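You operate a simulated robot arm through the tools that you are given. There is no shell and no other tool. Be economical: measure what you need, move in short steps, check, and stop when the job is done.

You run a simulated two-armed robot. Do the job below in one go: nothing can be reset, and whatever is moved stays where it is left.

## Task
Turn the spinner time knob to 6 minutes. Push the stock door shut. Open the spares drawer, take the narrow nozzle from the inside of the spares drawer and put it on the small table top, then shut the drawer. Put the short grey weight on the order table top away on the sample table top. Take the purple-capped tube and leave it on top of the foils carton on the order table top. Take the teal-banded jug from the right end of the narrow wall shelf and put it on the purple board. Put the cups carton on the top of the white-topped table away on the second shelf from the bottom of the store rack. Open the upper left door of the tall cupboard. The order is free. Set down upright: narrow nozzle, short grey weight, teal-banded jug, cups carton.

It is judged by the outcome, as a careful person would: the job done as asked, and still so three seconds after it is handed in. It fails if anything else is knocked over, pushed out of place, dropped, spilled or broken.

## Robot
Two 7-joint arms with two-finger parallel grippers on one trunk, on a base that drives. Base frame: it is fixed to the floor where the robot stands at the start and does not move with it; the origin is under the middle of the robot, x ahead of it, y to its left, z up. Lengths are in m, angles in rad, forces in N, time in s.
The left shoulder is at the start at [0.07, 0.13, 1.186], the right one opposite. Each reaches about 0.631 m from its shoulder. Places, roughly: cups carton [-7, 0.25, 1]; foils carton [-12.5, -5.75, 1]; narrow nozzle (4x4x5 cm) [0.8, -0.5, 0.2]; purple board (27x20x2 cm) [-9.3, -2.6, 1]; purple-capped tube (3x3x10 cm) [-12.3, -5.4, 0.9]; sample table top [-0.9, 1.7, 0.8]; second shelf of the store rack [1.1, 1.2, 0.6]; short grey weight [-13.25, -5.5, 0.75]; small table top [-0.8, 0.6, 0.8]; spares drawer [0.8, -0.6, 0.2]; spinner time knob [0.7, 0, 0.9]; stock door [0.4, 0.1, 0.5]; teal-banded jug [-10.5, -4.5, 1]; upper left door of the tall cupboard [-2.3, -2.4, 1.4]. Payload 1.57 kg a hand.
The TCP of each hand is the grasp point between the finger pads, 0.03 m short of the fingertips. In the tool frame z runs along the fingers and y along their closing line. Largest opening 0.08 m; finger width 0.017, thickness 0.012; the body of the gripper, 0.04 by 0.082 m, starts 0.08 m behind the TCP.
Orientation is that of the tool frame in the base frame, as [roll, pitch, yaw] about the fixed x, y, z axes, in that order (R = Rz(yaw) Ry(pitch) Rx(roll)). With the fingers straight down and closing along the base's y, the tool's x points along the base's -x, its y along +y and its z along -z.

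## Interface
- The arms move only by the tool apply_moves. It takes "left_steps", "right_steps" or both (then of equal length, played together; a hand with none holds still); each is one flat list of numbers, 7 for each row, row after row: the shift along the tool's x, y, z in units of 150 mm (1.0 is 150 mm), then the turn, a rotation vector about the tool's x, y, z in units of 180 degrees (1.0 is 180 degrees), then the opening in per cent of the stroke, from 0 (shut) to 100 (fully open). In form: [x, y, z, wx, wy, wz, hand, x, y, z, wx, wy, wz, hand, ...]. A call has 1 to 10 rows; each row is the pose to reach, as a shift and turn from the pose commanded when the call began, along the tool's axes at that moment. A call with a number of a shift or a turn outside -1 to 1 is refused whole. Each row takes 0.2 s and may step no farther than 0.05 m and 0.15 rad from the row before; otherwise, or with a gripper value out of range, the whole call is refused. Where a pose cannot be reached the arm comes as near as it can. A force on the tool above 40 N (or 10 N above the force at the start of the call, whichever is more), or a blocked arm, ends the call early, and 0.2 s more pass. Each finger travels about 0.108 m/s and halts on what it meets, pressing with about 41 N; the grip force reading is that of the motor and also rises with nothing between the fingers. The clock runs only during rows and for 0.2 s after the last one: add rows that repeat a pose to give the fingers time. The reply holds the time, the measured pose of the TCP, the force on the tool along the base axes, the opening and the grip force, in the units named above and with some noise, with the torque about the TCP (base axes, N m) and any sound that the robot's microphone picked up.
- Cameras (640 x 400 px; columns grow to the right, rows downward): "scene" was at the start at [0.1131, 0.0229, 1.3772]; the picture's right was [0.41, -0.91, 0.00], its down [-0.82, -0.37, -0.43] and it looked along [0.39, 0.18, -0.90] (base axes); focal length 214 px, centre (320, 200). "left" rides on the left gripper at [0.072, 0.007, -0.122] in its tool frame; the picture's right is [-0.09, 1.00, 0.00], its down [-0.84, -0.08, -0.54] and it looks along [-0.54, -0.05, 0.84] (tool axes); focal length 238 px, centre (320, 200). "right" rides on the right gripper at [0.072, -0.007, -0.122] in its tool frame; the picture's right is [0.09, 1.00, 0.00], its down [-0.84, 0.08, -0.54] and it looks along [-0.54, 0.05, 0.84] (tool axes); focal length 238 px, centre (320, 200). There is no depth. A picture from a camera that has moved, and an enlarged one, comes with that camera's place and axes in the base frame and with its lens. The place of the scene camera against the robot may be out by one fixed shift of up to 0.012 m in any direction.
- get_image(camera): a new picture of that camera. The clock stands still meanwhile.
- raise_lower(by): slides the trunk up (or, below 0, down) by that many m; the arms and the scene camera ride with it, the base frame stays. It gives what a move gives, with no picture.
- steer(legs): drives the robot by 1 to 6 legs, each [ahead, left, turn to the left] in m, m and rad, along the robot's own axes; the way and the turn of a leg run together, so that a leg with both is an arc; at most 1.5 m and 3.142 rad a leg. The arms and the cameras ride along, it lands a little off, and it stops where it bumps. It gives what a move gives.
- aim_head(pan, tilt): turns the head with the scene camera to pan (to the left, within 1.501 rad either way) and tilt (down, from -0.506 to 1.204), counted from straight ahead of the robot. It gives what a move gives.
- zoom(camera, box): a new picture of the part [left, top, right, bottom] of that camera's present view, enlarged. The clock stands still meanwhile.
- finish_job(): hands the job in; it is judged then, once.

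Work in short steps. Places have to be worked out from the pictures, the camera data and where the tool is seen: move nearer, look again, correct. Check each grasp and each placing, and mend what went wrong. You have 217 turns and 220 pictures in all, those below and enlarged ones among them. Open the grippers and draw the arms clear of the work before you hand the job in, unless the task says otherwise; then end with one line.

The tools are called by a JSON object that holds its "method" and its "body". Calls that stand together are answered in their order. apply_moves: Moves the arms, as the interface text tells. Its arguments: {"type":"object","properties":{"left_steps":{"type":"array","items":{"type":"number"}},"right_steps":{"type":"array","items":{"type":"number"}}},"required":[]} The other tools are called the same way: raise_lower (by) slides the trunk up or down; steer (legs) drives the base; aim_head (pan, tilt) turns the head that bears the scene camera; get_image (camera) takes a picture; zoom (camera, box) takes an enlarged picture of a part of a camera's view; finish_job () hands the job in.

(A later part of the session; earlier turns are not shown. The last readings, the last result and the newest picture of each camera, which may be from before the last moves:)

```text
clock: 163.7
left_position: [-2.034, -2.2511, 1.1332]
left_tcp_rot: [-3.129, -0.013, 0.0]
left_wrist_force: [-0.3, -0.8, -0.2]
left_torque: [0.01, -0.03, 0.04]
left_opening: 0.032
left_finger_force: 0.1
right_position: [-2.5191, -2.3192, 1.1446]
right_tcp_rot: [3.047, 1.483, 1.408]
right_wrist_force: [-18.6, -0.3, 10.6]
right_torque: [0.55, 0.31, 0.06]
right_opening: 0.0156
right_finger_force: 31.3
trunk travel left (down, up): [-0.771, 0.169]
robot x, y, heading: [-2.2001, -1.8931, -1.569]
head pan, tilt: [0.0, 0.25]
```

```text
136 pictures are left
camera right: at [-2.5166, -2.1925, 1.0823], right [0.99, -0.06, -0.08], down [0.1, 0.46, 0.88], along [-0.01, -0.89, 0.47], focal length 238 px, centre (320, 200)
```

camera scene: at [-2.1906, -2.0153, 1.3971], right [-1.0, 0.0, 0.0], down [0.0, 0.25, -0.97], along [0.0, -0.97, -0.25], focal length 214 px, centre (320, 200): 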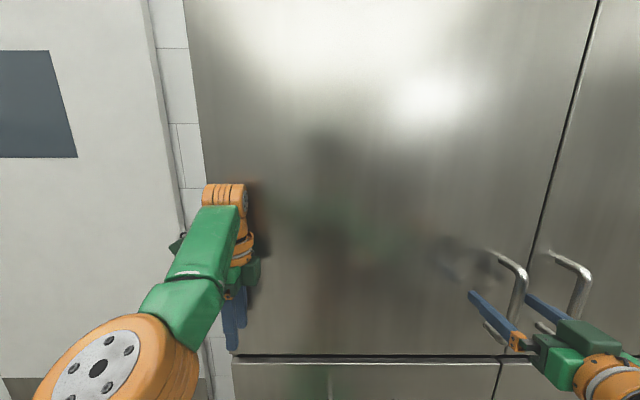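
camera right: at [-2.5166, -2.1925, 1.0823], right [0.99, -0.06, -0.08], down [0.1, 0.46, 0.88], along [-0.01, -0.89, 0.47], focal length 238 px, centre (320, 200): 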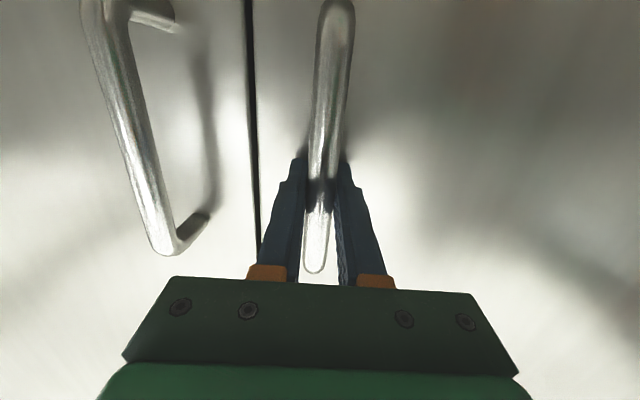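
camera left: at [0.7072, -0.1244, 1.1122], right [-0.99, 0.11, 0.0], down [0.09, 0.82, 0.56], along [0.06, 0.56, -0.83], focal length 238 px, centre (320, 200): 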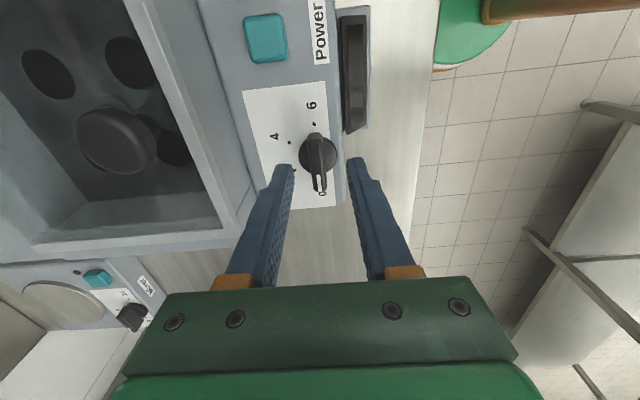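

Handle gripped. I pull by driving back along the door's arc (about 15° first).

{"method": "steer", "body": {"legs": [[-0.06, 0.006, 0], [-0.06, 0.018, 0]]}}

{"method": "get_image", "body": {"camera": "scene"}}

```text
clock: 165.2
left_position: [-2.0111, -2.1364, 1.1327]
left_tcp_rot: [-3.131, -0.015, 0.0]
left_wrist_force: [0.1, 0.3, 0.8]
left_torque: [-0.02, 0.0, -0.01]
left_opening: 0.0322
left_finger_force: 0.2
right_position: [-2.4948, -2.2031, 1.1434]
right_tcp_rot: [3.039, 1.483, 1.4]
right_wrist_force: [-15.3, 5.7, -3.5]
right_torque: [-0.62, 0.41, 0.02]
right_opening: 0.0157
right_finger_force: 32.0
trunk travel left (down, up): [-0.771, 0.169]
robot x, y, heading: [-2.177, -1.7783, -1.572]
head pan, tilt: [0.0, 0.25]
```

```text
135 pictures are left
camera scene: at [-2.1838, -1.9206, 1.3977], right [-1.0, 0.0, -0.01], down [0.01, 0.24, -0.97], along [0.0, -0.97, -0.24], focal length 214 px, centre (320, 200)
```

scene: 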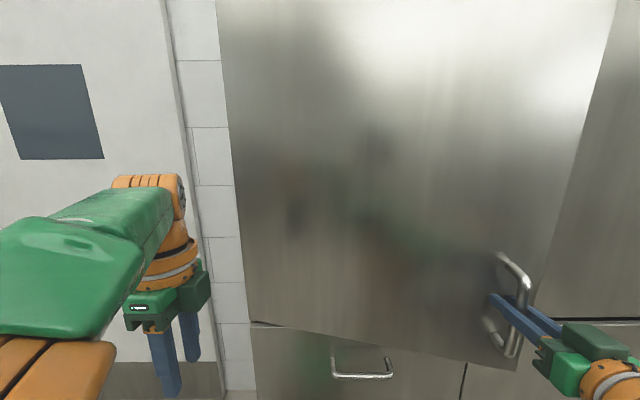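

The door is swinging. I continue along the arc to about 45°.

{"method": "steer", "body": {"legs": [[-0.058, 0.024, 0], [-0.054, 0.033, 0], [-0.05, 0.038, 0], [-0.044, 0.045, 0]]}}

{"method": "get_image", "body": {"camera": "scene"}}

```text
clock: 168.0
left_position: [-1.869, -1.9178, 1.1362]
left_tcp_rot: [-3.134, -0.016, 0.003]
left_wrist_force: [-0.6, 0.4, -0.2]
left_torque: [-0.02, 0.03, -0.04]
left_opening: 0.032
left_finger_force: 0.0
right_position: [-2.3537, -1.9869, 1.1482]
right_tcp_rot: [3.022, 1.492, 1.386]
right_wrist_force: [-17.3, 19.0, -8.6]
right_torque: [-1.11, 0.47, 0.15]
right_opening: 0.0158
right_finger_force: 31.5
trunk travel left (down, up): [-0.771, 0.169]
robot x, y, heading: [-2.0377, -1.5667, -1.567]
head pan, tilt: [0.0, 0.25]
```

```text
134 pictures are left
camera scene: at [-2.0435, -1.7017, 1.3983], right [-1.0, 0.0, -0.01], down [0.01, 0.24, -0.97], along [0.01, -0.97, -0.24], focal length 214 px, centre (320, 200)
```

scene: 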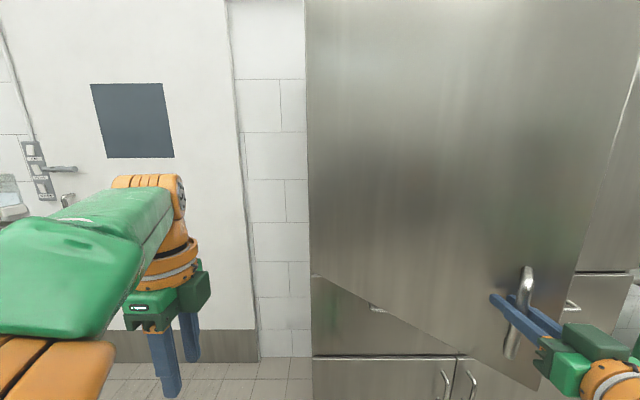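

{"method": "steer", "body": {"legs": [[-0.047, 0.04, 0], [-0.04, 0.048, 0], [-0.032, 0.053, 0]]}}

{"method": "get_image", "body": {"camera": "scene"}}

```text
clock: 170.1
left_position: [-1.7179, -1.8155, 1.128]
left_tcp_rot: [-3.12, -0.003, 0.002]
left_wrist_force: [0.9, -1.0, 0.0]
left_torque: [0.01, -0.01, 0.01]
left_opening: 0.0317
left_finger_force: 0.0
right_position: [-2.2029, -1.8838, 1.1447]
right_tcp_rot: [-3.106, 1.481, 1.536]
right_wrist_force: [5.5, -13.6, 1.1]
right_torque: [-0.66, -0.14, -0.05]
right_opening: 0.0155
right_finger_force: 30.8
trunk travel left (down, up): [-0.771, 0.169]
robot x, y, heading: [-1.897, -1.4488, -1.561]
head pan, tilt: [0.0, 0.25]
```

```text
133 pictures are left
camera scene: at [-1.8889, -1.6024, 1.3964], right [-1.0, 0.0, 0.0], down [0.0, 0.25, -0.97], along [0.0, -0.97, -0.25], focal length 214 px, centre (320, 200)
```

scene: 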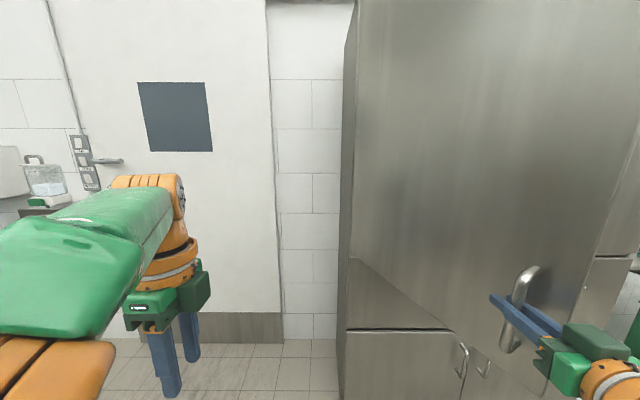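

About 68° open. Continue to ~90°.

{"method": "steer", "body": {"legs": [[-0.012, 0.06, 0], [-0.003, 0.06, 0], [0.005, 0.05, 0]]}}

{"method": "get_image", "body": {"camera": "scene"}}

```text
clock: 172.2
left_position: [-1.5514, -1.7913, 1.1339]
left_tcp_rot: [-3.133, -0.007, 0.003]
left_wrist_force: [0.1, -0.4, 1.5]
left_torque: [0.01, -0.04, 0.01]
left_opening: 0.0322
left_finger_force: 0.0
right_position: [-2.0364, -1.8605, 1.1515]
right_tcp_rot: [-3.136, 1.498, 1.51]
right_wrist_force: [-1.5, 5.4, 15.4]
right_torque: [-0.29, -0.04, 0.0]
right_opening: 0.0159
right_finger_force: 31.8
trunk travel left (down, up): [-0.771, 0.169]
robot x, y, heading: [-1.7286, -1.4368, -1.571]
head pan, tilt: [0.0, 0.25]
```

```text
132 pictures are left
camera scene: at [-1.7245, -1.5759, 1.3984], right [-1.0, 0.0, 0.0], down [0.0, 0.24, -0.97], along [0.0, -0.97, -0.24], focal length 214 px, centre (320, 200)
```

scene: 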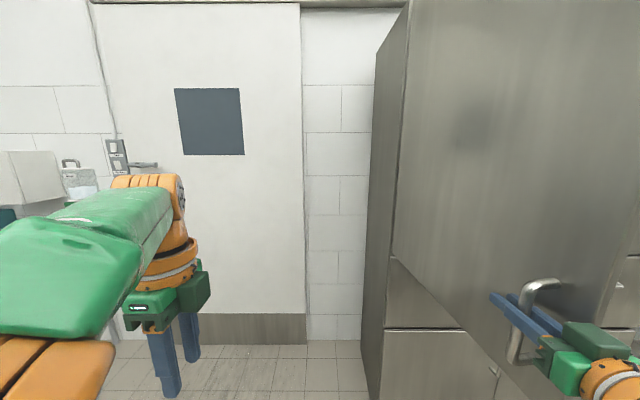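

Door ~88° open. I release with a modest opening and back off along the fingers.

{"method": "apply_moves", "body": {"right_steps": [0, 0, 0, 0, 0, 0, 30, 0, 0, 0, 0, 0, 0, 38, 0, 0, -0.15, 0, 0, 0, 38, 0, 0, -0.3, 0, 0, 0, 38]}}

{"method": "steer", "body": {"legs": [[-0.05, 0, 0], [0, 0.3, 0]]}}

{"method": "get_image", "body": {"camera": "scene"}}

```text
clock: 173.2
left_position: [-1.5506, -1.7975, 1.1317]
left_tcp_rot: [-3.128, -0.005, 0.003]
left_wrist_force: [-0.3, 0.7, 0.7]
left_torque: [0.0, -0.01, 0.02]
left_opening: 0.0321
left_finger_force: 0.0
right_position: [-2.0469, -1.8352, 1.157]
right_tcp_rot: [-3.115, 1.49, 1.533]
right_wrist_force: [0.9, 0.0, -0.2]
right_torque: [-0.01, -0.01, 0.04]
right_opening: 0.0304
right_finger_force: 0.1
right hand out of reach, approached as far as the arm can: row 3, 4
trunk travel left (down, up): [-0.771, 0.169]
robot x, y, heading: [-1.7274, -1.4389, -1.567]
head pan, tilt: [0.0, 0.25]
```

```text
clock: 175.8
left_position: [-1.2578, -1.7495, 1.1307]
left_tcp_rot: [-3.127, -0.009, -0.003]
left_wrist_force: [-0.1, -0.2, -0.3]
left_torque: [0.01, 0.02, -0.01]
left_opening: 0.032
left_finger_force: 0.0
right_position: [-1.756, -1.7817, 1.1569]
right_tcp_rot: [-3.123, 1.492, 1.515]
right_wrist_force: [-0.3, -0.8, 0.1]
right_torque: [0.0, 0.02, 0.01]
right_opening: 0.0304
right_finger_force: 0.1
trunk travel left (down, up): [-0.771, 0.169]
robot x, y, heading: [-1.4318, -1.3881, -1.577]
head pan, tilt: [0.0, 0.25]
```

```text
131 pictures are left
camera scene: at [-1.4294, -1.5334, 1.3971], right [-1.0, 0.0, 0.0], down [0.0, 0.25, -0.97], along [0.0, -0.97, -0.25], focal length 214 px, centre (320, 200)
```

scene: 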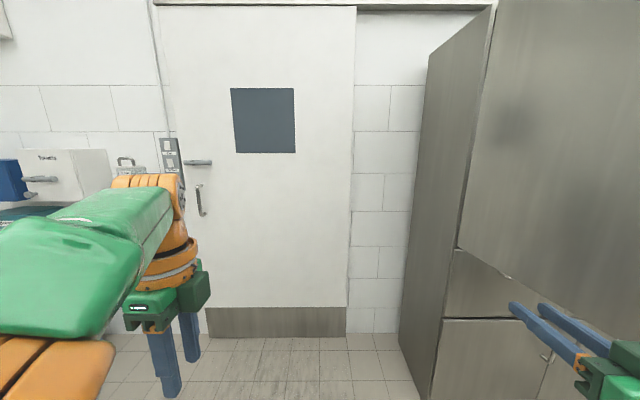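

The door stays open. I turn to face -x and look for the way out of this corner before travelling.

{"method": "steer", "body": {"legs": [[0, 0, -1.57], [0.03, -1.2, 0]]}}

{"method": "aim_head", "body": {"pan": 0, "tilt": 0.3}}

{"method": "get_image", "body": {"camera": "scene"}}

```text
clock: 185.7
left_position: [-1.8185, -0.3456, 1.1304]
left_tcp_rot: [-3.126, -0.003, -1.585]
left_wrist_force: [-0.7, -0.4, -0.1]
left_torque: [-0.01, -0.03, 0.0]
left_opening: 0.0319
left_finger_force: 0.1
right_position: [-1.8459, 0.1508, 1.1568]
right_tcp_rot: [-3.097, 1.492, -0.041]
right_wrist_force: [-0.4, -0.6, 0.6]
right_torque: [-0.04, 0.01, 0.01]
right_opening: 0.0305
right_finger_force: 0.0
trunk travel left (down, up): [-0.771, 0.169]
robot x, y, heading: [-1.4538, -0.1723, 3.127]
head pan, tilt: [0.0, 0.25]
```

```text
clock: 186.4
left_position: [-1.8191, -0.3454, 1.1317]
left_tcp_rot: [-3.129, -0.004, -1.586]
left_wrist_force: [0.7, 0.0, -0.4]
left_torque: [0.01, 0.0, -0.03]
left_opening: 0.0318
left_finger_force: 0.1
right_position: [-1.8459, 0.1519, 1.1562]
right_tcp_rot: [-3.101, 1.492, -0.046]
right_wrist_force: [0.4, -0.2, -0.5]
right_torque: [0.01, 0.01, -0.01]
right_opening: 0.0304
right_finger_force: 0.1
trunk travel left (down, up): [-0.771, 0.169]
robot x, y, heading: [-1.4557, -0.1724, 3.128]
head pan, tilt: [0.0, 0.3]
```

```text
130 pictures are left
camera scene: at [-1.5916, -0.1729, 1.3924], right [0.02, 1.0, 0.0], down [0.3, 0.0, -0.96], along [-0.96, 0.02, -0.3], focal length 214 px, centre (320, 200)
```

scene: 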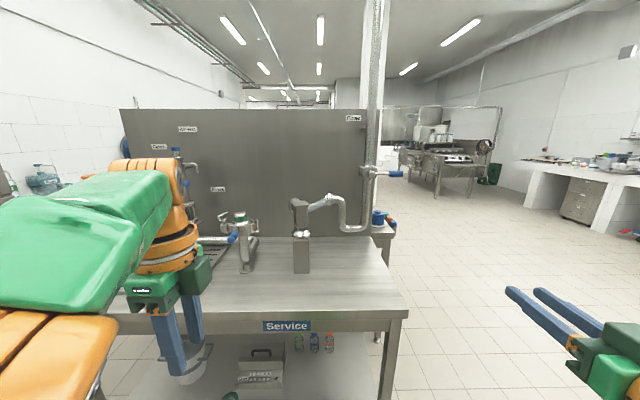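

The service bench ends at y≈0.1; open floor lies to the right. I slide right 0.75 and then drive forward along y≈0.6.

{"method": "steer", "body": {"legs": [[0.06, -0.5, 0], [0.1, -0.35, 0], [1.3, 0, 0]]}}

{"method": "get_image", "body": {"camera": "scene"}}

```text
clock: 197.3
left_position: [-3.2304, 0.5226, 1.1315]
left_tcp_rot: [-3.128, -0.004, -1.568]
left_wrist_force: [-0.3, 0.5, 0.0]
left_torque: [-0.02, -0.04, -0.02]
left_opening: 0.032
left_finger_force: 0.1
right_position: [-3.2669, 1.0177, 1.157]
right_tcp_rot: [-3.106, 1.492, -0.028]
right_wrist_force: [-0.9, -0.3, 0.3]
right_torque: [-0.01, 0.03, -0.01]
right_opening: 0.0305
right_finger_force: 0.1
trunk travel left (down, up): [-0.771, 0.169]
robot x, y, heading: [-2.8701, 0.7025, -3.139]
head pan, tilt: [0.0, 0.3]
```

```text
129 pictures are left
camera scene: at [-3.0061, 0.6978, 1.3924], right [0.0, 1.0, 0.0], down [0.3, 0.0, -0.96], along [-0.96, 0.0, -0.3], focal length 214 px, centre (320, 200)
```

scene: 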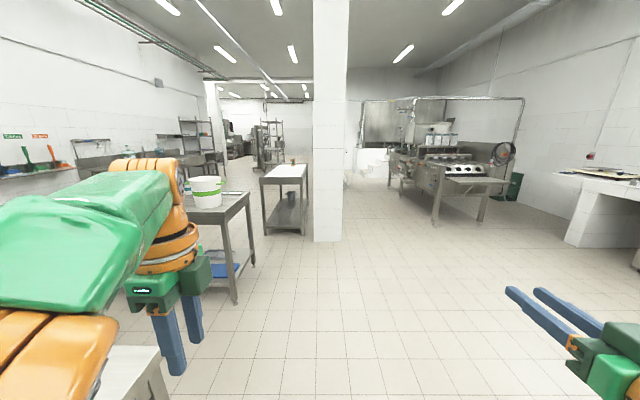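

A pillar stands at (-5.65, 0.6..1.06); the white-topped table is left of it. I go around on the right at y≈1.65.

{"method": "steer", "body": {"legs": [[0.5, -0.9, 0], [1.5, 0, 0], [1.2, 0, 0]]}}

{"method": "get_image", "body": {"camera": "scene"}}

```text
clock: 215.5
left_position: [-6.4538, 1.5309, 1.1314]
left_tcp_rot: [-3.127, -0.005, -1.599]
left_wrist_force: [0.5, -0.1, -0.5]
left_torque: [0.0, -0.01, 0.01]
left_opening: 0.0321
left_finger_force: 0.1
right_position: [-6.4747, 2.0275, 1.1571]
right_tcp_rot: [-3.102, 1.492, -0.06]
right_wrist_force: [-0.3, -1.1, -0.4]
right_torque: [0.0, -0.03, -0.01]
right_opening: 0.0304
right_finger_force: 0.2
trunk travel left (down, up): [-0.771, 0.169]
robot x, y, heading: [-6.0862, 1.6992, 3.114]
head pan, tilt: [0.0, 0.3]
```

```text
128 pictures are left
camera scene: at [-6.2236, 1.7001, 1.3924], right [0.03, 1.0, 0.0], down [0.3, -0.01, -0.96], along [-0.95, 0.03, -0.3], focal length 214 px, centre (320, 200)
```

scene: 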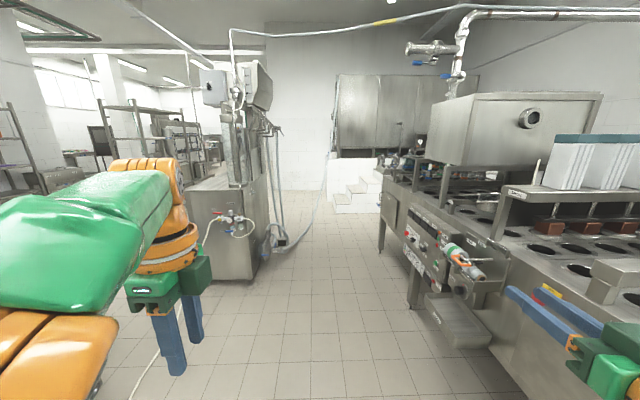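

The machine on the right is close. I look left to find the white-topped table and the way on.

{"method": "aim_head", "body": {"pan": 1.0, "tilt": 0.35}}

{"method": "get_image", "body": {"camera": "scene"}}

```text
clock: 216.8
left_position: [-6.4532, 1.5305, 1.1299]
left_tcp_rot: [-3.128, -0.004, -1.599]
left_wrist_force: [-0.4, -0.1, -0.3]
left_torque: [-0.03, -0.01, 0.01]
left_opening: 0.032
left_finger_force: 0.0
right_position: [-6.4739, 2.029, 1.1572]
right_tcp_rot: [-3.101, 1.493, -0.056]
right_wrist_force: [0.3, 0.5, -0.7]
right_torque: [-0.03, -0.02, -0.01]
right_opening: 0.0301
right_finger_force: 0.2
trunk travel left (down, up): [-0.771, 0.169]
robot x, y, heading: [-6.0903, 1.6975, 3.115]
head pan, tilt: [1.0, 0.351]
```

```text
127 pictures are left
camera scene: at [-6.1835, 1.6206, 1.3877], right [-0.82, 0.57, 0.0], down [0.19, 0.28, -0.94], along [-0.53, -0.77, -0.34], focal length 214 px, centre (320, 200)
```

scene: 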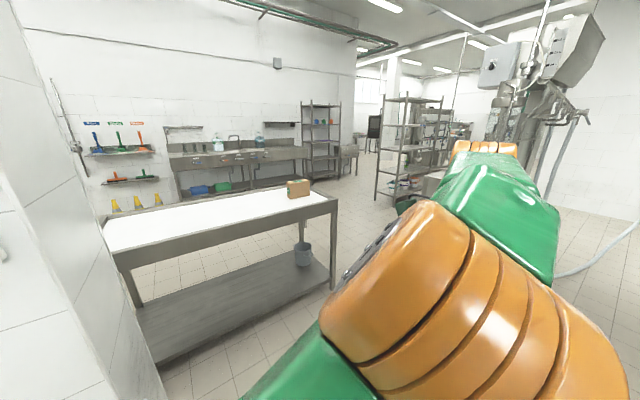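

Carton seen at about (-6.9, 0.35) on the white-topped table's far end. I go ahead to x≈-7.3 and turn toward -y to pass between the table end and the tall machine.

{"method": "steer", "body": {"legs": [[0.5, 0.05, 0], [0.72, 0.15, 0], [0, 0, 1.6]]}}

{"method": "aim_head", "body": {"pan": 0, "tilt": 0.35}}

{"method": "get_image", "body": {"camera": "scene"}}

```text
clock: 227.2
left_position: [-7.1291, 1.1653, 1.1316]
left_tcp_rot: [-3.127, -0.002, 0.015]
left_wrist_force: [0.6, -0.2, 0.2]
left_torque: [-0.01, -0.01, 0.0]
left_opening: 0.0321
left_finger_force: 0.0
right_position: [-7.6258, 1.1222, 1.1575]
right_tcp_rot: [-3.104, 1.493, 1.554]
right_wrist_force: [-0.3, -0.1, 0.5]
right_torque: [-0.01, 0.03, -0.03]
right_opening: 0.0306
right_finger_force: 0.0
trunk travel left (down, up): [-0.771, 0.169]
robot x, y, heading: [-7.3121, 1.5252, -1.554]
head pan, tilt: [1.0, 0.351]
```

```text
clock: 228.5
left_position: [-7.1294, 1.1655, 1.1307]
left_tcp_rot: [-3.127, -0.004, 0.016]
left_wrist_force: [-0.2, 0.0, 0.0]
left_torque: [-0.04, -0.01, 0.0]
left_opening: 0.0318
left_finger_force: 0.0
right_position: [-7.626, 1.1225, 1.1564]
right_tcp_rot: [-3.101, 1.491, 1.557]
right_wrist_force: [-0.4, 0.4, 0.7]
right_torque: [-0.02, 0.01, 0.0]
right_opening: 0.0303
right_finger_force: 0.1
trunk travel left (down, up): [-0.771, 0.169]
robot x, y, heading: [-7.3161, 1.525, -1.551]
head pan, tilt: [0.0, 0.351]
```

```text
126 pictures are left
camera scene: at [-7.3036, 1.3778, 1.3877], right [-1.0, -0.01, 0.0], down [-0.01, 0.34, -0.94], along [0.01, -0.94, -0.34], focal length 214 px, centre (320, 200)
```

scene: 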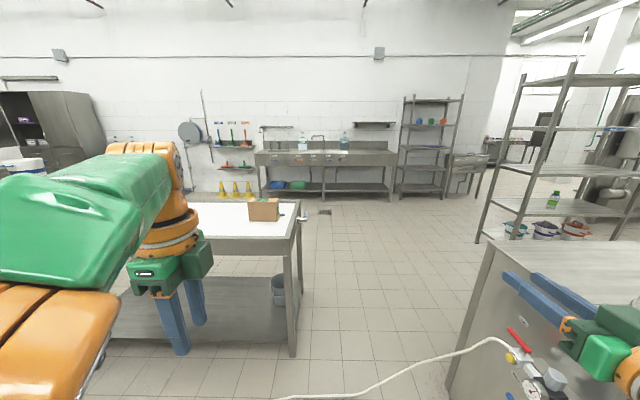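

Clear lane at x≈-7.5. I drive through to y≈-1.45 and turn to face -x.

{"method": "steer", "body": {"legs": [[0.3, -0.2, 0], [1.4, 0, 0], [1.25, 0, 0], [0, 0, -1.57]]}}

{"method": "get_image", "body": {"camera": "scene"}}

```text
clock: 233.3
left_position: [-7.3196, 0.5049, 1.1305]
left_tcp_rot: [-3.122, -0.002, 0.002]
left_wrist_force: [-0.1, -0.6, 0.7]
left_torque: [0.05, 0.0, 0.01]
left_opening: 0.0318
left_finger_force: 0.1
right_position: [-7.8155, 0.4703, 1.1547]
right_tcp_rot: [-3.102, 1.486, 1.541]
right_wrist_force: [-0.1, -0.8, 0.4]
right_torque: [-0.01, 0.04, 0.0]
right_opening: 0.0303
right_finger_force: 0.1
trunk travel left (down, up): [-0.771, 0.169]
robot x, y, heading: [-7.4972, 0.8682, -1.569]
head pan, tilt: [0.0, 0.351]
stopped in leg 2: the robot was blocked; the commanded pose is now the measured one
```

```text
125 pictures are left
camera scene: at [-7.4914, 0.7186, 1.3869], right [-1.0, 0.0, 0.0], down [0.0, 0.35, -0.94], along [0.0, -0.94, -0.35], focal length 214 px, centre (320, 200)
```

scene: 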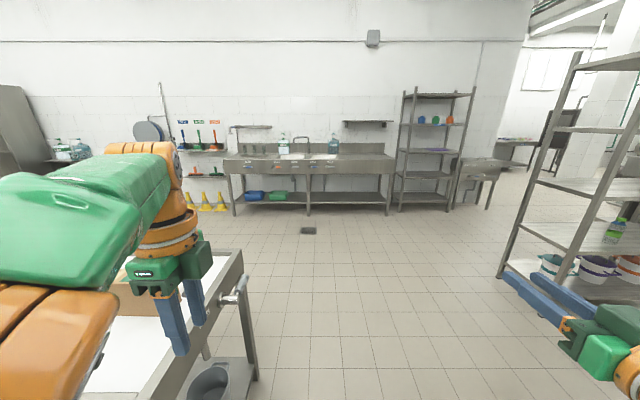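

Something blocks the base or an elbow. I look down on both sides.

{"method": "aim_head", "body": {"pan": -0.9, "tilt": 0.8}}

{"method": "get_image", "body": {"camera": "scene"}}

{"method": "aim_head", "body": {"pan": 0.9, "tilt": 0.8}}

{"method": "get_image", "body": {"camera": "scene"}}

```text
clock: 234.5
left_position: [-7.3188, 0.5093, 1.1304]
left_tcp_rot: [-3.127, 0.0, 0.002]
left_wrist_force: [-0.6, 0.1, 0.1]
left_torque: [0.01, 0.0, 0.0]
left_opening: 0.0321
left_finger_force: 0.1
right_position: [-7.8161, 0.4745, 1.156]
right_tcp_rot: [-3.102, 1.491, 1.544]
right_wrist_force: [0.4, -0.3, -0.4]
right_torque: [0.01, -0.01, -0.02]
right_opening: 0.0305
right_finger_force: 0.0
trunk travel left (down, up): [-0.771, 0.169]
robot x, y, heading: [-7.496, 0.8731, -1.566]
head pan, tilt: [-0.901, 0.799]
```

```text
124 pictures are left
camera scene: at [-7.5538, 0.7675, 1.348], right [-0.62, 0.78, 0.0], down [0.56, 0.45, -0.7], along [-0.55, -0.43, -0.72], focal length 214 px, centre (320, 200)
```

scene: 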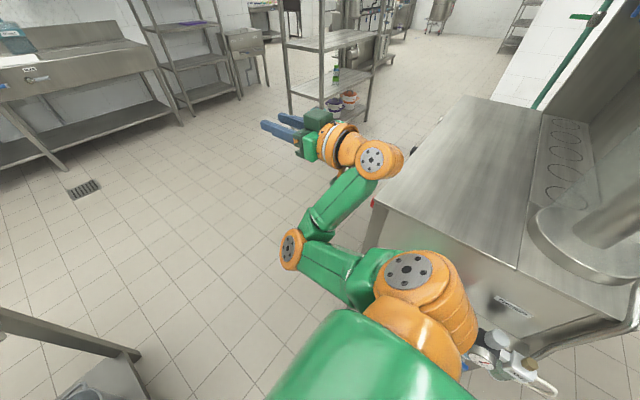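

```text
clock: 236.3
left_position: [-7.3191, 0.5106, 1.1301]
left_tcp_rot: [-3.129, -0.003, 0.001]
left_wrist_force: [-0.3, 0.4, 0.3]
left_torque: [0.03, 0.02, 0.03]
left_opening: 0.0321
left_finger_force: 0.0
right_position: [-7.8169, 0.4747, 1.1568]
right_tcp_rot: [-3.101, 1.492, 1.543]
right_wrist_force: [0.4, -0.1, 0.4]
right_torque: [0.01, -0.01, -0.02]
right_opening: 0.0303
right_finger_force: 0.2
trunk travel left (down, up): [-0.771, 0.169]
robot x, y, heading: [-7.5, 0.8732, -1.569]
head pan, tilt: [0.901, 0.799]
```

```text
123 pictures are left
camera scene: at [-7.4274, 0.768, 1.348], right [-0.62, -0.78, 0.0], down [-0.56, 0.45, -0.7], along [0.55, -0.43, -0.72], focal length 214 px, centre (320, 200)
```

scene: 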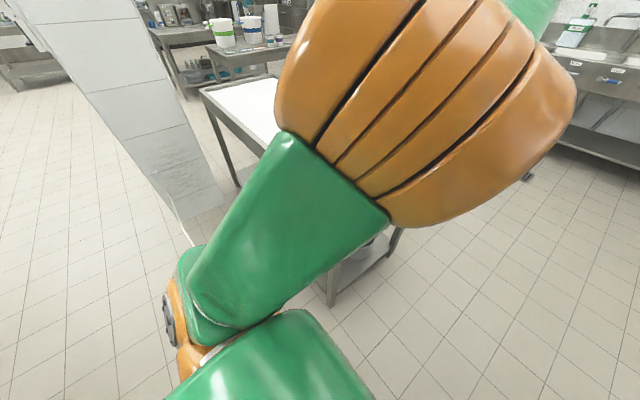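

A white hose on the floor (from the machine to the pillar at y≈0.6) is what stops the base. I retreat around the pillar and will try the gap between the white-topped table and the bucket table.

{"method": "steer", "body": {"legs": [[-0.7, 0, 0], [0, 0, 1.57], [1.4, 0.13, 0], [1.45, 0, 0]]}}

{"method": "aim_head", "body": {"pan": -0.9, "tilt": 0.5}}

{"method": "get_image", "body": {"camera": "scene"}}

```text
clock: 257.4
left_position: [-4.2493, 1.7689, 1.132]
left_tcp_rot: [-3.126, -0.002, 1.537]
left_wrist_force: [0.8, -0.2, -0.4]
left_torque: [0.02, 0.01, 0.03]
left_opening: 0.0318
left_finger_force: 0.1
right_position: [-4.2331, 1.2716, 1.157]
right_tcp_rot: [-3.101, 1.493, 3.077]
right_wrist_force: [0.3, 0.5, -0.2]
right_torque: [0.01, -0.03, 0.01]
right_opening: 0.0305
right_finger_force: 0.1
trunk travel left (down, up): [-0.771, 0.169]
robot x, y, heading: [-4.6192, 1.6056, -0.035]
head pan, tilt: [0.901, 0.799]
```

```text
clock: 259.2
left_position: [-4.25, 1.7698, 1.1302]
left_tcp_rot: [-3.127, -0.002, 1.536]
left_wrist_force: [0.3, 0.0, -0.1]
left_torque: [0.04, -0.04, -0.01]
left_opening: 0.032
left_finger_force: 0.1
right_position: [-4.2323, 1.2707, 1.156]
right_tcp_rot: [-3.1, 1.491, 3.078]
right_wrist_force: [-0.1, 0.3, -0.4]
right_torque: [-0.01, -0.03, 0.0]
right_opening: 0.0305
right_finger_force: 0.1
trunk travel left (down, up): [-0.771, 0.169]
robot x, y, heading: [-4.617, 1.6025, -0.035]
head pan, tilt: [-0.901, 0.499]
```

```text
122 pictures are left
camera scene: at [-4.5053, 1.5263, 1.374], right [-0.81, -0.59, 0.0], down [-0.28, 0.39, -0.88], along [0.52, -0.71, -0.48], focal length 214 px, centre (320, 200)
```

scene: 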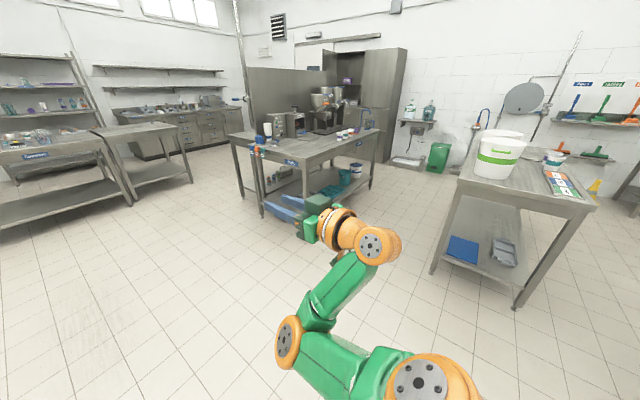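

A wide gap exists between the coffee table (x≥-3.4) and the bucket table (x≤-4.5). I go through it at x≈-3.95 to y≈-1.3.

{"method": "steer", "body": {"legs": [[0.65, 0, 0], [0, 0, -1.535], [1.45, 0, 0], [1.35, 0, 0]]}}

{"method": "aim_head", "body": {"pan": -0.9, "tilt": 0.5}}

{"method": "get_image", "body": {"camera": "scene"}}

```text
clock: 279.8
left_position: [-3.597, -1.6275, 1.1312]
left_tcp_rot: [-3.128, -0.001, 0.072]
left_wrist_force: [0.0, 0.2, 0.0]
left_torque: [0.02, 0.0, -0.01]
left_opening: 0.0319
left_finger_force: 0.0
right_position: [-4.089, -1.6975, 1.1573]
right_tcp_rot: [-3.102, 1.492, 1.612]
right_wrist_force: [-0.3, -0.2, -0.7]
right_torque: [0.01, 0.02, 0.02]
right_opening: 0.0302
right_finger_force: 0.1
trunk travel left (down, up): [-0.771, 0.169]
robot x, y, heading: [-3.8021, -1.2814, -1.502]
head pan, tilt: [-0.901, 0.499]
```

```text
clock: 280.4
left_position: [-3.5964, -1.6279, 1.1316]
left_tcp_rot: [-3.128, -0.002, 0.075]
left_wrist_force: [-0.7, 0.3, 0.1]
left_torque: [0.0, -0.03, -0.01]
left_opening: 0.032
left_finger_force: 0.0
right_position: [-4.0906, -1.6977, 1.1567]
right_tcp_rot: [-3.1, 1.493, 1.615]
right_wrist_force: [0.0, 0.4, -0.3]
right_torque: [-0.01, 0.01, 0.0]
right_opening: 0.0302
right_finger_force: 0.0
trunk travel left (down, up): [-0.771, 0.169]
robot x, y, heading: [-3.7966, -1.2803, -1.501]
head pan, tilt: [-0.901, 0.499]
```

```text
121 pictures are left
camera scene: at [-3.8571, -1.3949, 1.374], right [-0.67, 0.74, 0.0], down [0.35, 0.32, -0.88], along [-0.65, -0.59, -0.48], focal length 214 px, centre (320, 200)
```

scene: 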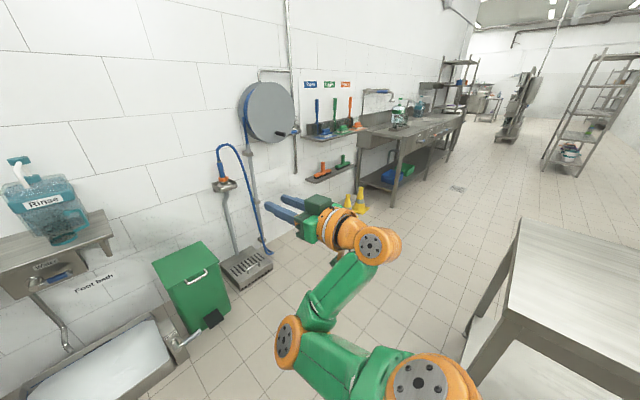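

Lane along the wall: y between the table edge (-1.25) and wall fixtures (-2.4). I turn to face -x, shift to y≈-1.8, and go ahead.

{"method": "steer", "body": {"legs": [[0, 0, -1.64], [0, 0.53, 0], [1.5, 0, 0], [1.4, 0, 0]]}}

{"method": "aim_head", "body": {"pan": 0, "tilt": 0.4}}

{"method": "get_image", "body": {"camera": "scene"}}

```text
clock: 300.9
left_position: [-7.0081, -2.1728, 1.1309]
left_tcp_rot: [-3.126, -0.002, -1.496]
left_wrist_force: [1.1, -0.1, -0.5]
left_torque: [-0.01, 0.03, -0.03]
left_opening: 0.032
left_finger_force: 0.0
right_position: [-7.0802, -1.6798, 1.1569]
right_tcp_rot: [-3.1, 1.492, 0.045]
right_wrist_force: [0.1, 0.3, 0.6]
right_torque: [-0.02, 0.01, -0.03]
right_opening: 0.0304
right_finger_force: 0.1
trunk travel left (down, up): [-0.771, 0.169]
robot x, y, heading: [-6.6641, -1.9682, -3.071]
head pan, tilt: [-0.901, 0.499]
```

```text
clock: 302.1
left_position: [-7.0084, -2.1708, 1.1307]
left_tcp_rot: [-3.128, -0.001, -1.494]
left_wrist_force: [-0.3, 0.6, 0.1]
left_torque: [-0.01, 0.03, 0.01]
left_opening: 0.0321
left_finger_force: 0.1
right_position: [-7.0793, -1.6783, 1.1569]
right_tcp_rot: [-3.099, 1.492, 0.048]
right_wrist_force: [0.1, -0.2, 0.2]
right_torque: [-0.02, 0.01, -0.02]
right_opening: 0.0305
right_finger_force: 0.0
trunk travel left (down, up): [-0.771, 0.169]
robot x, y, heading: [-6.6632, -1.9707, -3.071]
head pan, tilt: [0.0, 0.4]
```

```text
120 pictures are left
camera scene: at [-6.7975, -1.9801, 1.3831], right [-0.07, 1.0, 0.0], down [0.39, 0.03, -0.92], along [-0.92, -0.07, -0.39], focal length 214 px, centre (320, 200)
```

scene: 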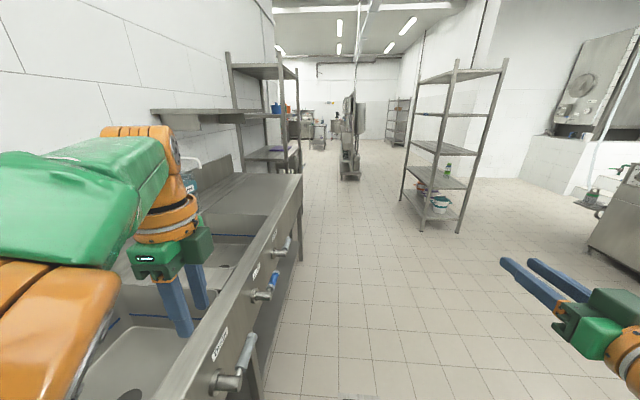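

The left arm hangs over the sink; I shift right 0.45 and continue ahead.

{"method": "steer", "body": {"legs": [[0, -0.45, -0.07], [1.5, 0, 0]]}}

{"method": "get_image", "body": {"camera": "scene"}}

```text
clock: 311.8
left_position: [-8.5468, -1.6896, 1.1303]
left_tcp_rot: [-3.127, -0.001, -1.575]
left_wrist_force: [-0.2, 0.0, -0.3]
left_torque: [0.01, 0.01, 0.0]
left_opening: 0.0321
left_finger_force: 0.1
right_position: [-8.577, -1.1923, 1.1563]
right_tcp_rot: [-3.099, 1.492, -0.034]
right_wrist_force: [-0.4, -0.6, -0.5]
right_torque: [-0.01, 0.04, 0.0]
right_opening: 0.0304
right_finger_force: 0.1
trunk travel left (down, up): [-0.771, 0.169]
robot x, y, heading: [-8.1832, -1.5133, 3.134]
head pan, tilt: [0.0, 0.4]
```

```text
119 pictures are left
camera scene: at [-8.3204, -1.5147, 1.3832], right [0.01, 1.0, 0.0], down [0.39, 0.0, -0.92], along [-0.92, 0.01, -0.39], focal length 214 px, centre (320, 200)
```

scene: 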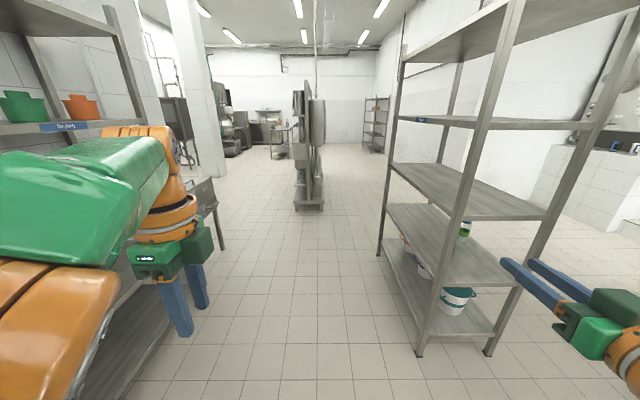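

I look left at the rack for the purple board.

{"method": "steer", "body": {"legs": [[0, 0.25, 0]]}}

{"method": "aim_head", "body": {"pan": 0.8, "tilt": 0.35}}

{"method": "get_image", "body": {"camera": "scene"}}

```text
clock: 313.7
left_position: [-8.5487, -1.9402, 1.1308]
left_tcp_rot: [-3.129, -0.004, -1.574]
left_wrist_force: [0.1, 0.3, 0.2]
left_torque: [-0.02, 0.01, 0.03]
left_opening: 0.0319
left_finger_force: 0.0
right_position: [-8.5814, -1.4424, 1.1569]
right_tcp_rot: [-3.123, 1.491, -0.054]
right_wrist_force: [0.7, 0.4, -0.8]
right_torque: [-0.01, -0.03, 0.04]
right_opening: 0.0303
right_finger_force: 0.0
trunk travel left (down, up): [-0.771, 0.169]
robot x, y, heading: [-8.1879, -1.7641, 3.137]
head pan, tilt: [0.0, 0.4]
```

```text
clock: 314.8
left_position: [-8.5483, -1.9411, 1.1307]
left_tcp_rot: [-3.127, -0.002, -1.573]
left_wrist_force: [0.5, 0.5, -0.3]
left_torque: [0.01, 0.03, 0.02]
left_opening: 0.0323
left_finger_force: 0.1
right_position: [-8.5808, -1.4425, 1.1568]
right_tcp_rot: [-3.102, 1.492, -0.035]
right_wrist_force: [-0.9, -0.6, -1.2]
right_torque: [0.01, -0.02, 0.0]
right_opening: 0.0302
right_finger_force: 0.1
trunk travel left (down, up): [-0.771, 0.169]
robot x, y, heading: [-8.1868, -1.7647, 3.136]
head pan, tilt: [0.799, 0.351]
```

```text
118 pictures are left
camera scene: at [-8.295, -1.8332, 1.3877], right [-0.71, 0.7, 0.0], down [0.24, 0.24, -0.94], along [-0.66, -0.67, -0.34], focal length 214 px, centre (320, 200)
```

scene: 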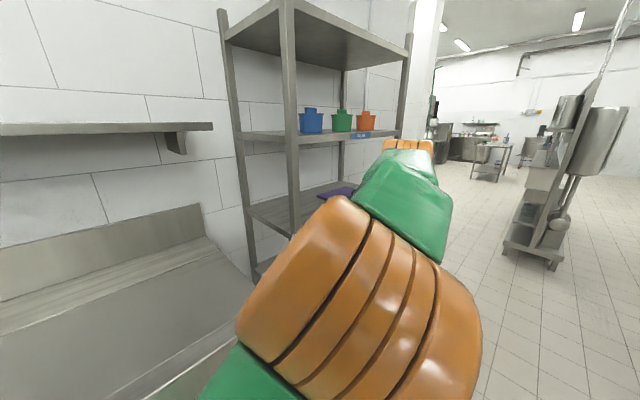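

The purple board lies on this rack's shelf at z≈1. I continue ahead past the rack and look on.

{"method": "steer", "body": {"legs": [[1.4, 0, 0], [0.6, 0, 0.5]]}}

{"method": "aim_head", "body": {"pan": 0.3, "tilt": 0.3}}

{"method": "get_image", "body": {"camera": "scene"}}

```text
clock: 324.6
left_position: [-10.37, -2.1937, 1.1316]
left_tcp_rot: [-3.127, -0.002, -1.108]
left_wrist_force: [-0.4, -0.4, -0.5]
left_torque: [0.0, 0.01, -0.01]
left_opening: 0.0319
left_finger_force: 0.0
right_position: [-10.6225, -1.7645, 1.1572]
right_tcp_rot: [-3.102, 1.493, 0.432]
right_wrist_force: [0.2, -0.4, 0.2]
right_torque: [0.01, -0.01, 0.01]
right_opening: 0.0305
right_finger_force: 0.0
trunk travel left (down, up): [-0.771, 0.169]
robot x, y, heading: [-10.1268, -1.8721, -2.684]
head pan, tilt: [0.799, 0.351]
```

```text
clock: 325.5
left_position: [-10.3697, -2.1956, 1.1314]
left_tcp_rot: [-3.126, -0.002, -1.11]
left_wrist_force: [0.1, 0.3, -0.1]
left_torque: [0.01, -0.02, -0.02]
left_opening: 0.0322
left_finger_force: 0.1
right_position: [-10.6225, -1.766, 1.1567]
right_tcp_rot: [-3.098, 1.491, 0.437]
right_wrist_force: [0.3, 0.5, -0.2]
right_torque: [-0.03, 0.01, 0.01]
right_opening: 0.0305
right_finger_force: 0.1
trunk travel left (down, up): [-0.771, 0.169]
robot x, y, heading: [-10.126, -1.8749, -2.684]
head pan, tilt: [0.3, 0.3]
```

```text
117 pictures are left
camera scene: at [-10.232, -1.9639, 1.3924], right [-0.69, 0.72, 0.0], down [0.21, 0.2, -0.96], along [-0.69, -0.66, -0.3], focal length 214 px, centre (320, 200)
```

scene: 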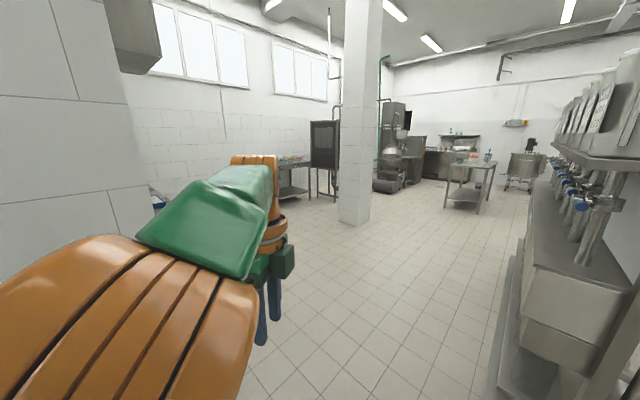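

The order table appears beyond at about (-13, -5.7), right of it a pillar at (-13, -3.8). I head toward (-11.6, -4.2) and look again.

{"method": "steer", "body": {"legs": [[0, 0, 0.45], [1.5, 0, 0], [1.0, 0, 0]]}}

{"method": "aim_head", "body": {"pan": 0, "tilt": 0.35}}

{"method": "get_image", "body": {"camera": "scene"}}

{"method": "aim_head", "body": {"pan": 1.0, "tilt": 0.35}}

{"method": "get_image", "body": {"camera": "scene"}}

```text
clock: 339.1
left_position: [-11.612, -4.3385, 1.1322]
left_tcp_rot: [-3.127, -0.002, -0.574]
left_wrist_force: [0.3, 0.5, -0.1]
left_torque: [-0.02, -0.01, 0.01]
left_opening: 0.0321
left_finger_force: 0.1
right_position: [-12.0479, -4.098, 1.1576]
right_tcp_rot: [-3.099, 1.492, 0.969]
right_wrist_force: [0.2, -0.2, -0.7]
right_torque: [0.0, -0.06, 0.01]
right_opening: 0.0304
right_finger_force: 0.0
trunk travel left (down, up): [-0.771, 0.169]
robot x, y, heading: [-11.5696, -3.9428, -2.149]
head pan, tilt: [0.3, 0.3]
```

```text
clock: 339.9
left_position: [-11.6116, -4.3387, 1.1316]
left_tcp_rot: [-3.128, -0.002, -0.575]
left_wrist_force: [-0.2, 0.0, 0.2]
left_torque: [0.04, -0.03, 0.02]
left_opening: 0.0322
left_finger_force: 0.1
right_position: [-12.0484, -4.099, 1.1565]
right_tcp_rot: [-3.097, 1.493, 0.971]
right_wrist_force: [-0.6, 0.2, 0.0]
right_torque: [-0.04, 0.0, 0.0]
right_opening: 0.0304
right_finger_force: 0.1
trunk travel left (down, up): [-0.771, 0.169]
robot x, y, heading: [-11.566, -3.9367, -2.144]
head pan, tilt: [0.0, 0.351]
```

```text
116 pictures are left
camera scene: at [-11.6368, -4.0619, 1.3877], right [-0.84, 0.54, 0.0], down [0.19, 0.29, -0.94], along [-0.51, -0.79, -0.34], focal length 214 px, centre (320, 200)
```

scene: 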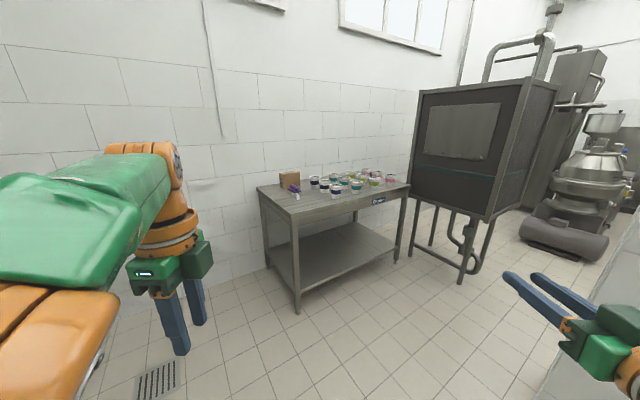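

```text
clock: 341.2
left_position: [-11.6119, -4.3393, 1.1312]
left_tcp_rot: [-3.128, 0.0, -0.574]
left_wrist_force: [-0.5, 0.0, 0.4]
left_torque: [-0.01, 0.01, 0.0]
left_opening: 0.0322
left_finger_force: 0.1
right_position: [-12.0489, -4.0977, 1.157]
right_tcp_rot: [-3.097, 1.494, 0.969]
right_wrist_force: [1.0, 0.3, -0.5]
right_torque: [-0.02, 0.01, 0.0]
right_opening: 0.0306
right_finger_force: 0.0
trunk travel left (down, up): [-0.771, 0.169]
robot x, y, heading: [-11.5637, -3.9403, -2.148]
head pan, tilt: [1.0, 0.351]
```

```text
115 pictures are left
camera scene: at [-11.5478, -4.0686, 1.3877], right [-0.91, -0.41, 0.0], down [-0.14, 0.31, -0.94], along [0.39, -0.86, -0.34], focal length 214 px, centre (320, 200)
```

scene: 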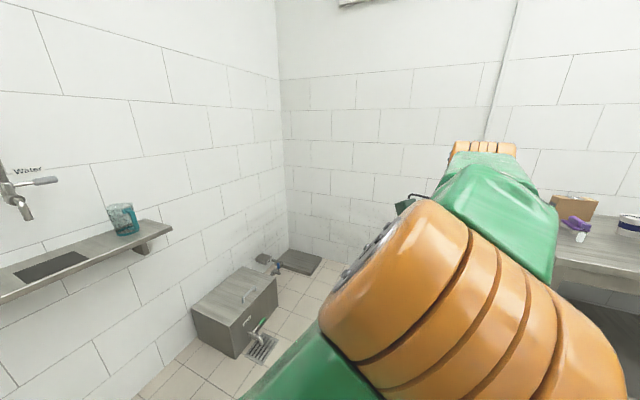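

The order table is ahead (foils carton and purple-capped tube at its left end), and the narrow wall shelf with the jug is to the left. I zoom on both.

{"method": "zoom", "body": {"camera": "scene", "box": [0, 170, 200, 300]}}

{"method": "aim_head", "body": {"pan": 0, "tilt": 0.35}}

{"method": "zoom", "body": {"camera": "scene", "box": [250, 150, 420, 260]}}

```text
3.08 times, centred on (100, 235) of scene
camera zoom: at [-11.5478, -4.0686, 1.3877], right [-0.91, -0.41, 0.0], down [-0.14, 0.31, -0.94], along [0.39, -0.86, -0.34], focal length 660 px, centre (997, 92)
```

zoom: 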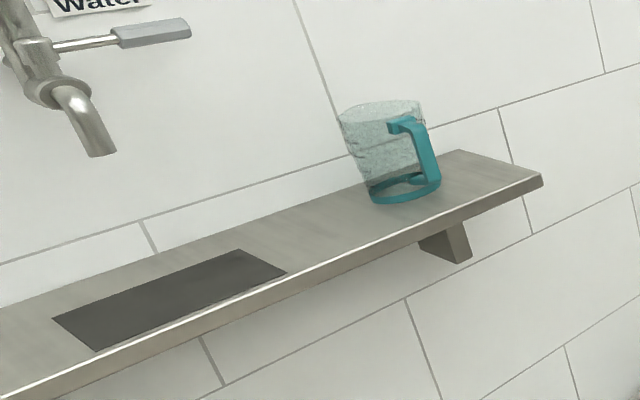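

```text
clock: 342.4
left_position: [-11.6127, -4.3392, 1.1303]
left_tcp_rot: [-3.128, -0.002, -0.575]
left_wrist_force: [-0.7, 0.4, -0.1]
left_torque: [0.0, 0.02, 0.0]
left_opening: 0.0321
left_finger_force: 0.1
right_position: [-12.0485, -4.0982, 1.1559]
right_tcp_rot: [-3.098, 1.492, 0.971]
right_wrist_force: [-0.9, -0.4, 0.7]
right_torque: [0.01, 0.0, -0.02]
right_opening: 0.0305
right_finger_force: 0.1
trunk travel left (down, up): [-0.771, 0.169]
robot x, y, heading: [-11.5625, -3.9379, -2.148]
head pan, tilt: [0.0, 0.351]
```

```text
3.64 times, centred on (335, 205) of scene
camera zoom: at [-11.6367, -4.0618, 1.3877], right [-0.84, 0.54, 0.0], down [0.19, 0.29, -0.94], along [-0.51, -0.79, -0.34], focal length 780 px, centre (266, 182)
```

zoom: 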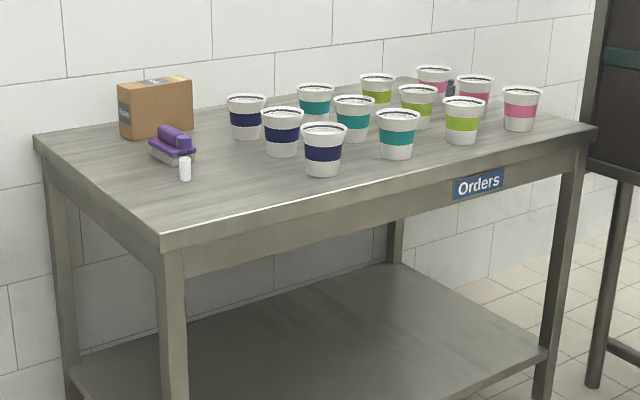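

Table front edge y≈-5.18, left end x≈-12.14; tube near (-12.31, -5.41), carton near (-12.39, -5.71). I will approach the left end facing -x. First I turn the right hand down.

{"method": "apply_moves", "body": {"right_steps": [-0.05, 0, 0, 0, 0.047, 0, 60, -0.1, 0, 0, 0, 0.094, 0, 60, -0.15, 0, 0, 0, 0.141, 0, 60, -0.2, 0, 0, 0, 0.188, 0, 60, -0.2, 0, 0, 0, 0.235, 0, 60, -0.2, 0, 0, 0, 0.282, 0, 60, -0.2, 0, 0, 0, 0.329, 0, 60, -0.2, 0, 0, 0, 0.376, 0, 60, -0.2, 0, 0, 0, 0.423, 0, 60, -0.2, 0, 0, 0, 0.47, 0, 60]}}

{"method": "steer", "body": {"legs": [[0, 0, -0.99], [0, 1.2, 0]]}}

{"method": "get_image", "body": {"camera": "scene"}}

```text
clock: 344.6
left_position: [-11.6121, -4.3389, 1.1304]
left_tcp_rot: [-3.128, -0.002, -0.574]
left_wrist_force: [-1.2, 0.1, -0.1]
left_torque: [-0.01, -0.04, 0.05]
left_opening: 0.0319
left_finger_force: 0.1
right_position: [-12.0472, -4.0994, 1.1793]
right_tcp_rot: [3.134, 0.108, 0.928]
right_wrist_force: [-0.1, -0.5, -0.1]
right_torque: [0.0, -0.01, 0.01]
right_opening: 0.0479
right_finger_force: 0.1
right hand out of reach, approached as far as the arm can: row 10
trunk travel left (down, up): [-0.771, 0.169]
robot x, y, heading: [-11.5663, -3.9407, -2.145]
head pan, tilt: [0.0, 0.351]
```

```text
clock: 353.3
left_position: [-11.9373, -5.3203, 1.1309]
left_tcp_rot: [-3.128, -0.002, -1.578]
left_wrist_force: [-0.2, -0.4, 0.2]
left_torque: [0.02, -0.01, 0.02]
left_opening: 0.0321
left_finger_force: 0.1
right_position: [-11.9671, -4.8244, 1.1795]
right_tcp_rot: [3.133, 0.106, -0.077]
right_wrist_force: [0.1, -0.2, 0.1]
right_torque: [-0.03, -0.03, 0.01]
right_opening: 0.0482
right_finger_force: 0.1
trunk travel left (down, up): [-0.771, 0.169]
robot x, y, heading: [-11.5767, -5.147, 3.14]
head pan, tilt: [0.0, 0.351]
```

```text
112 pictures are left
camera scene: at [-11.7113, -5.1458, 1.3877], right [0.01, 1.0, 0.0], down [0.34, 0.0, -0.94], along [-0.94, 0.01, -0.34], focal length 214 px, centre (320, 200)
```

scene: 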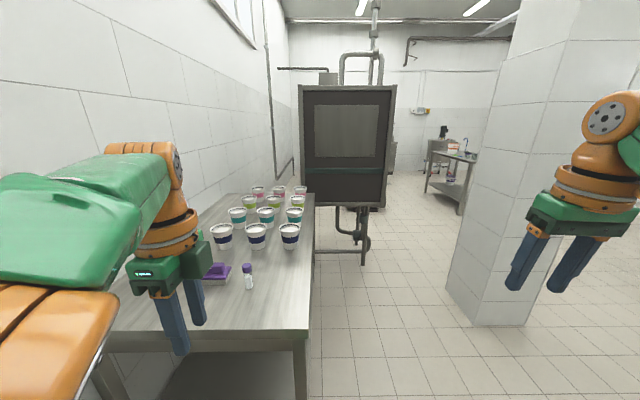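

The tube stands upright at (247,275) in the picture. I zoom to see the tube and find the grey weight.

{"method": "zoom", "body": {"camera": "scene", "box": [190, 170, 330, 300]}}

{"method": "get_image", "body": {"camera": "left"}}

```text
3.08 times, centred on (260, 235) of scene
camera zoom: at [-11.7113, -5.1458, 1.3877], right [0.01, 1.0, 0.0], down [0.34, 0.0, -0.94], along [-0.94, 0.01, -0.34], focal length 660 px, centre (505, 92)
```

zoom: 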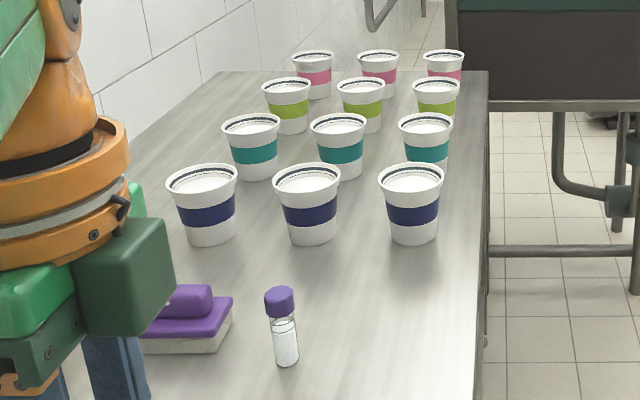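

```text
110 pictures are left
camera left: at [-11.9472, -5.3912, 1.2532], right [-0.99, 0.1, -0.01], down [0.08, 0.84, 0.54], along [0.07, 0.54, -0.84], focal length 238 px, centre (320, 200)
```

left: 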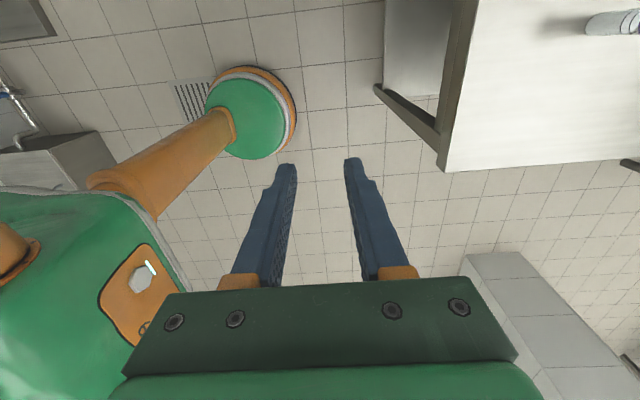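

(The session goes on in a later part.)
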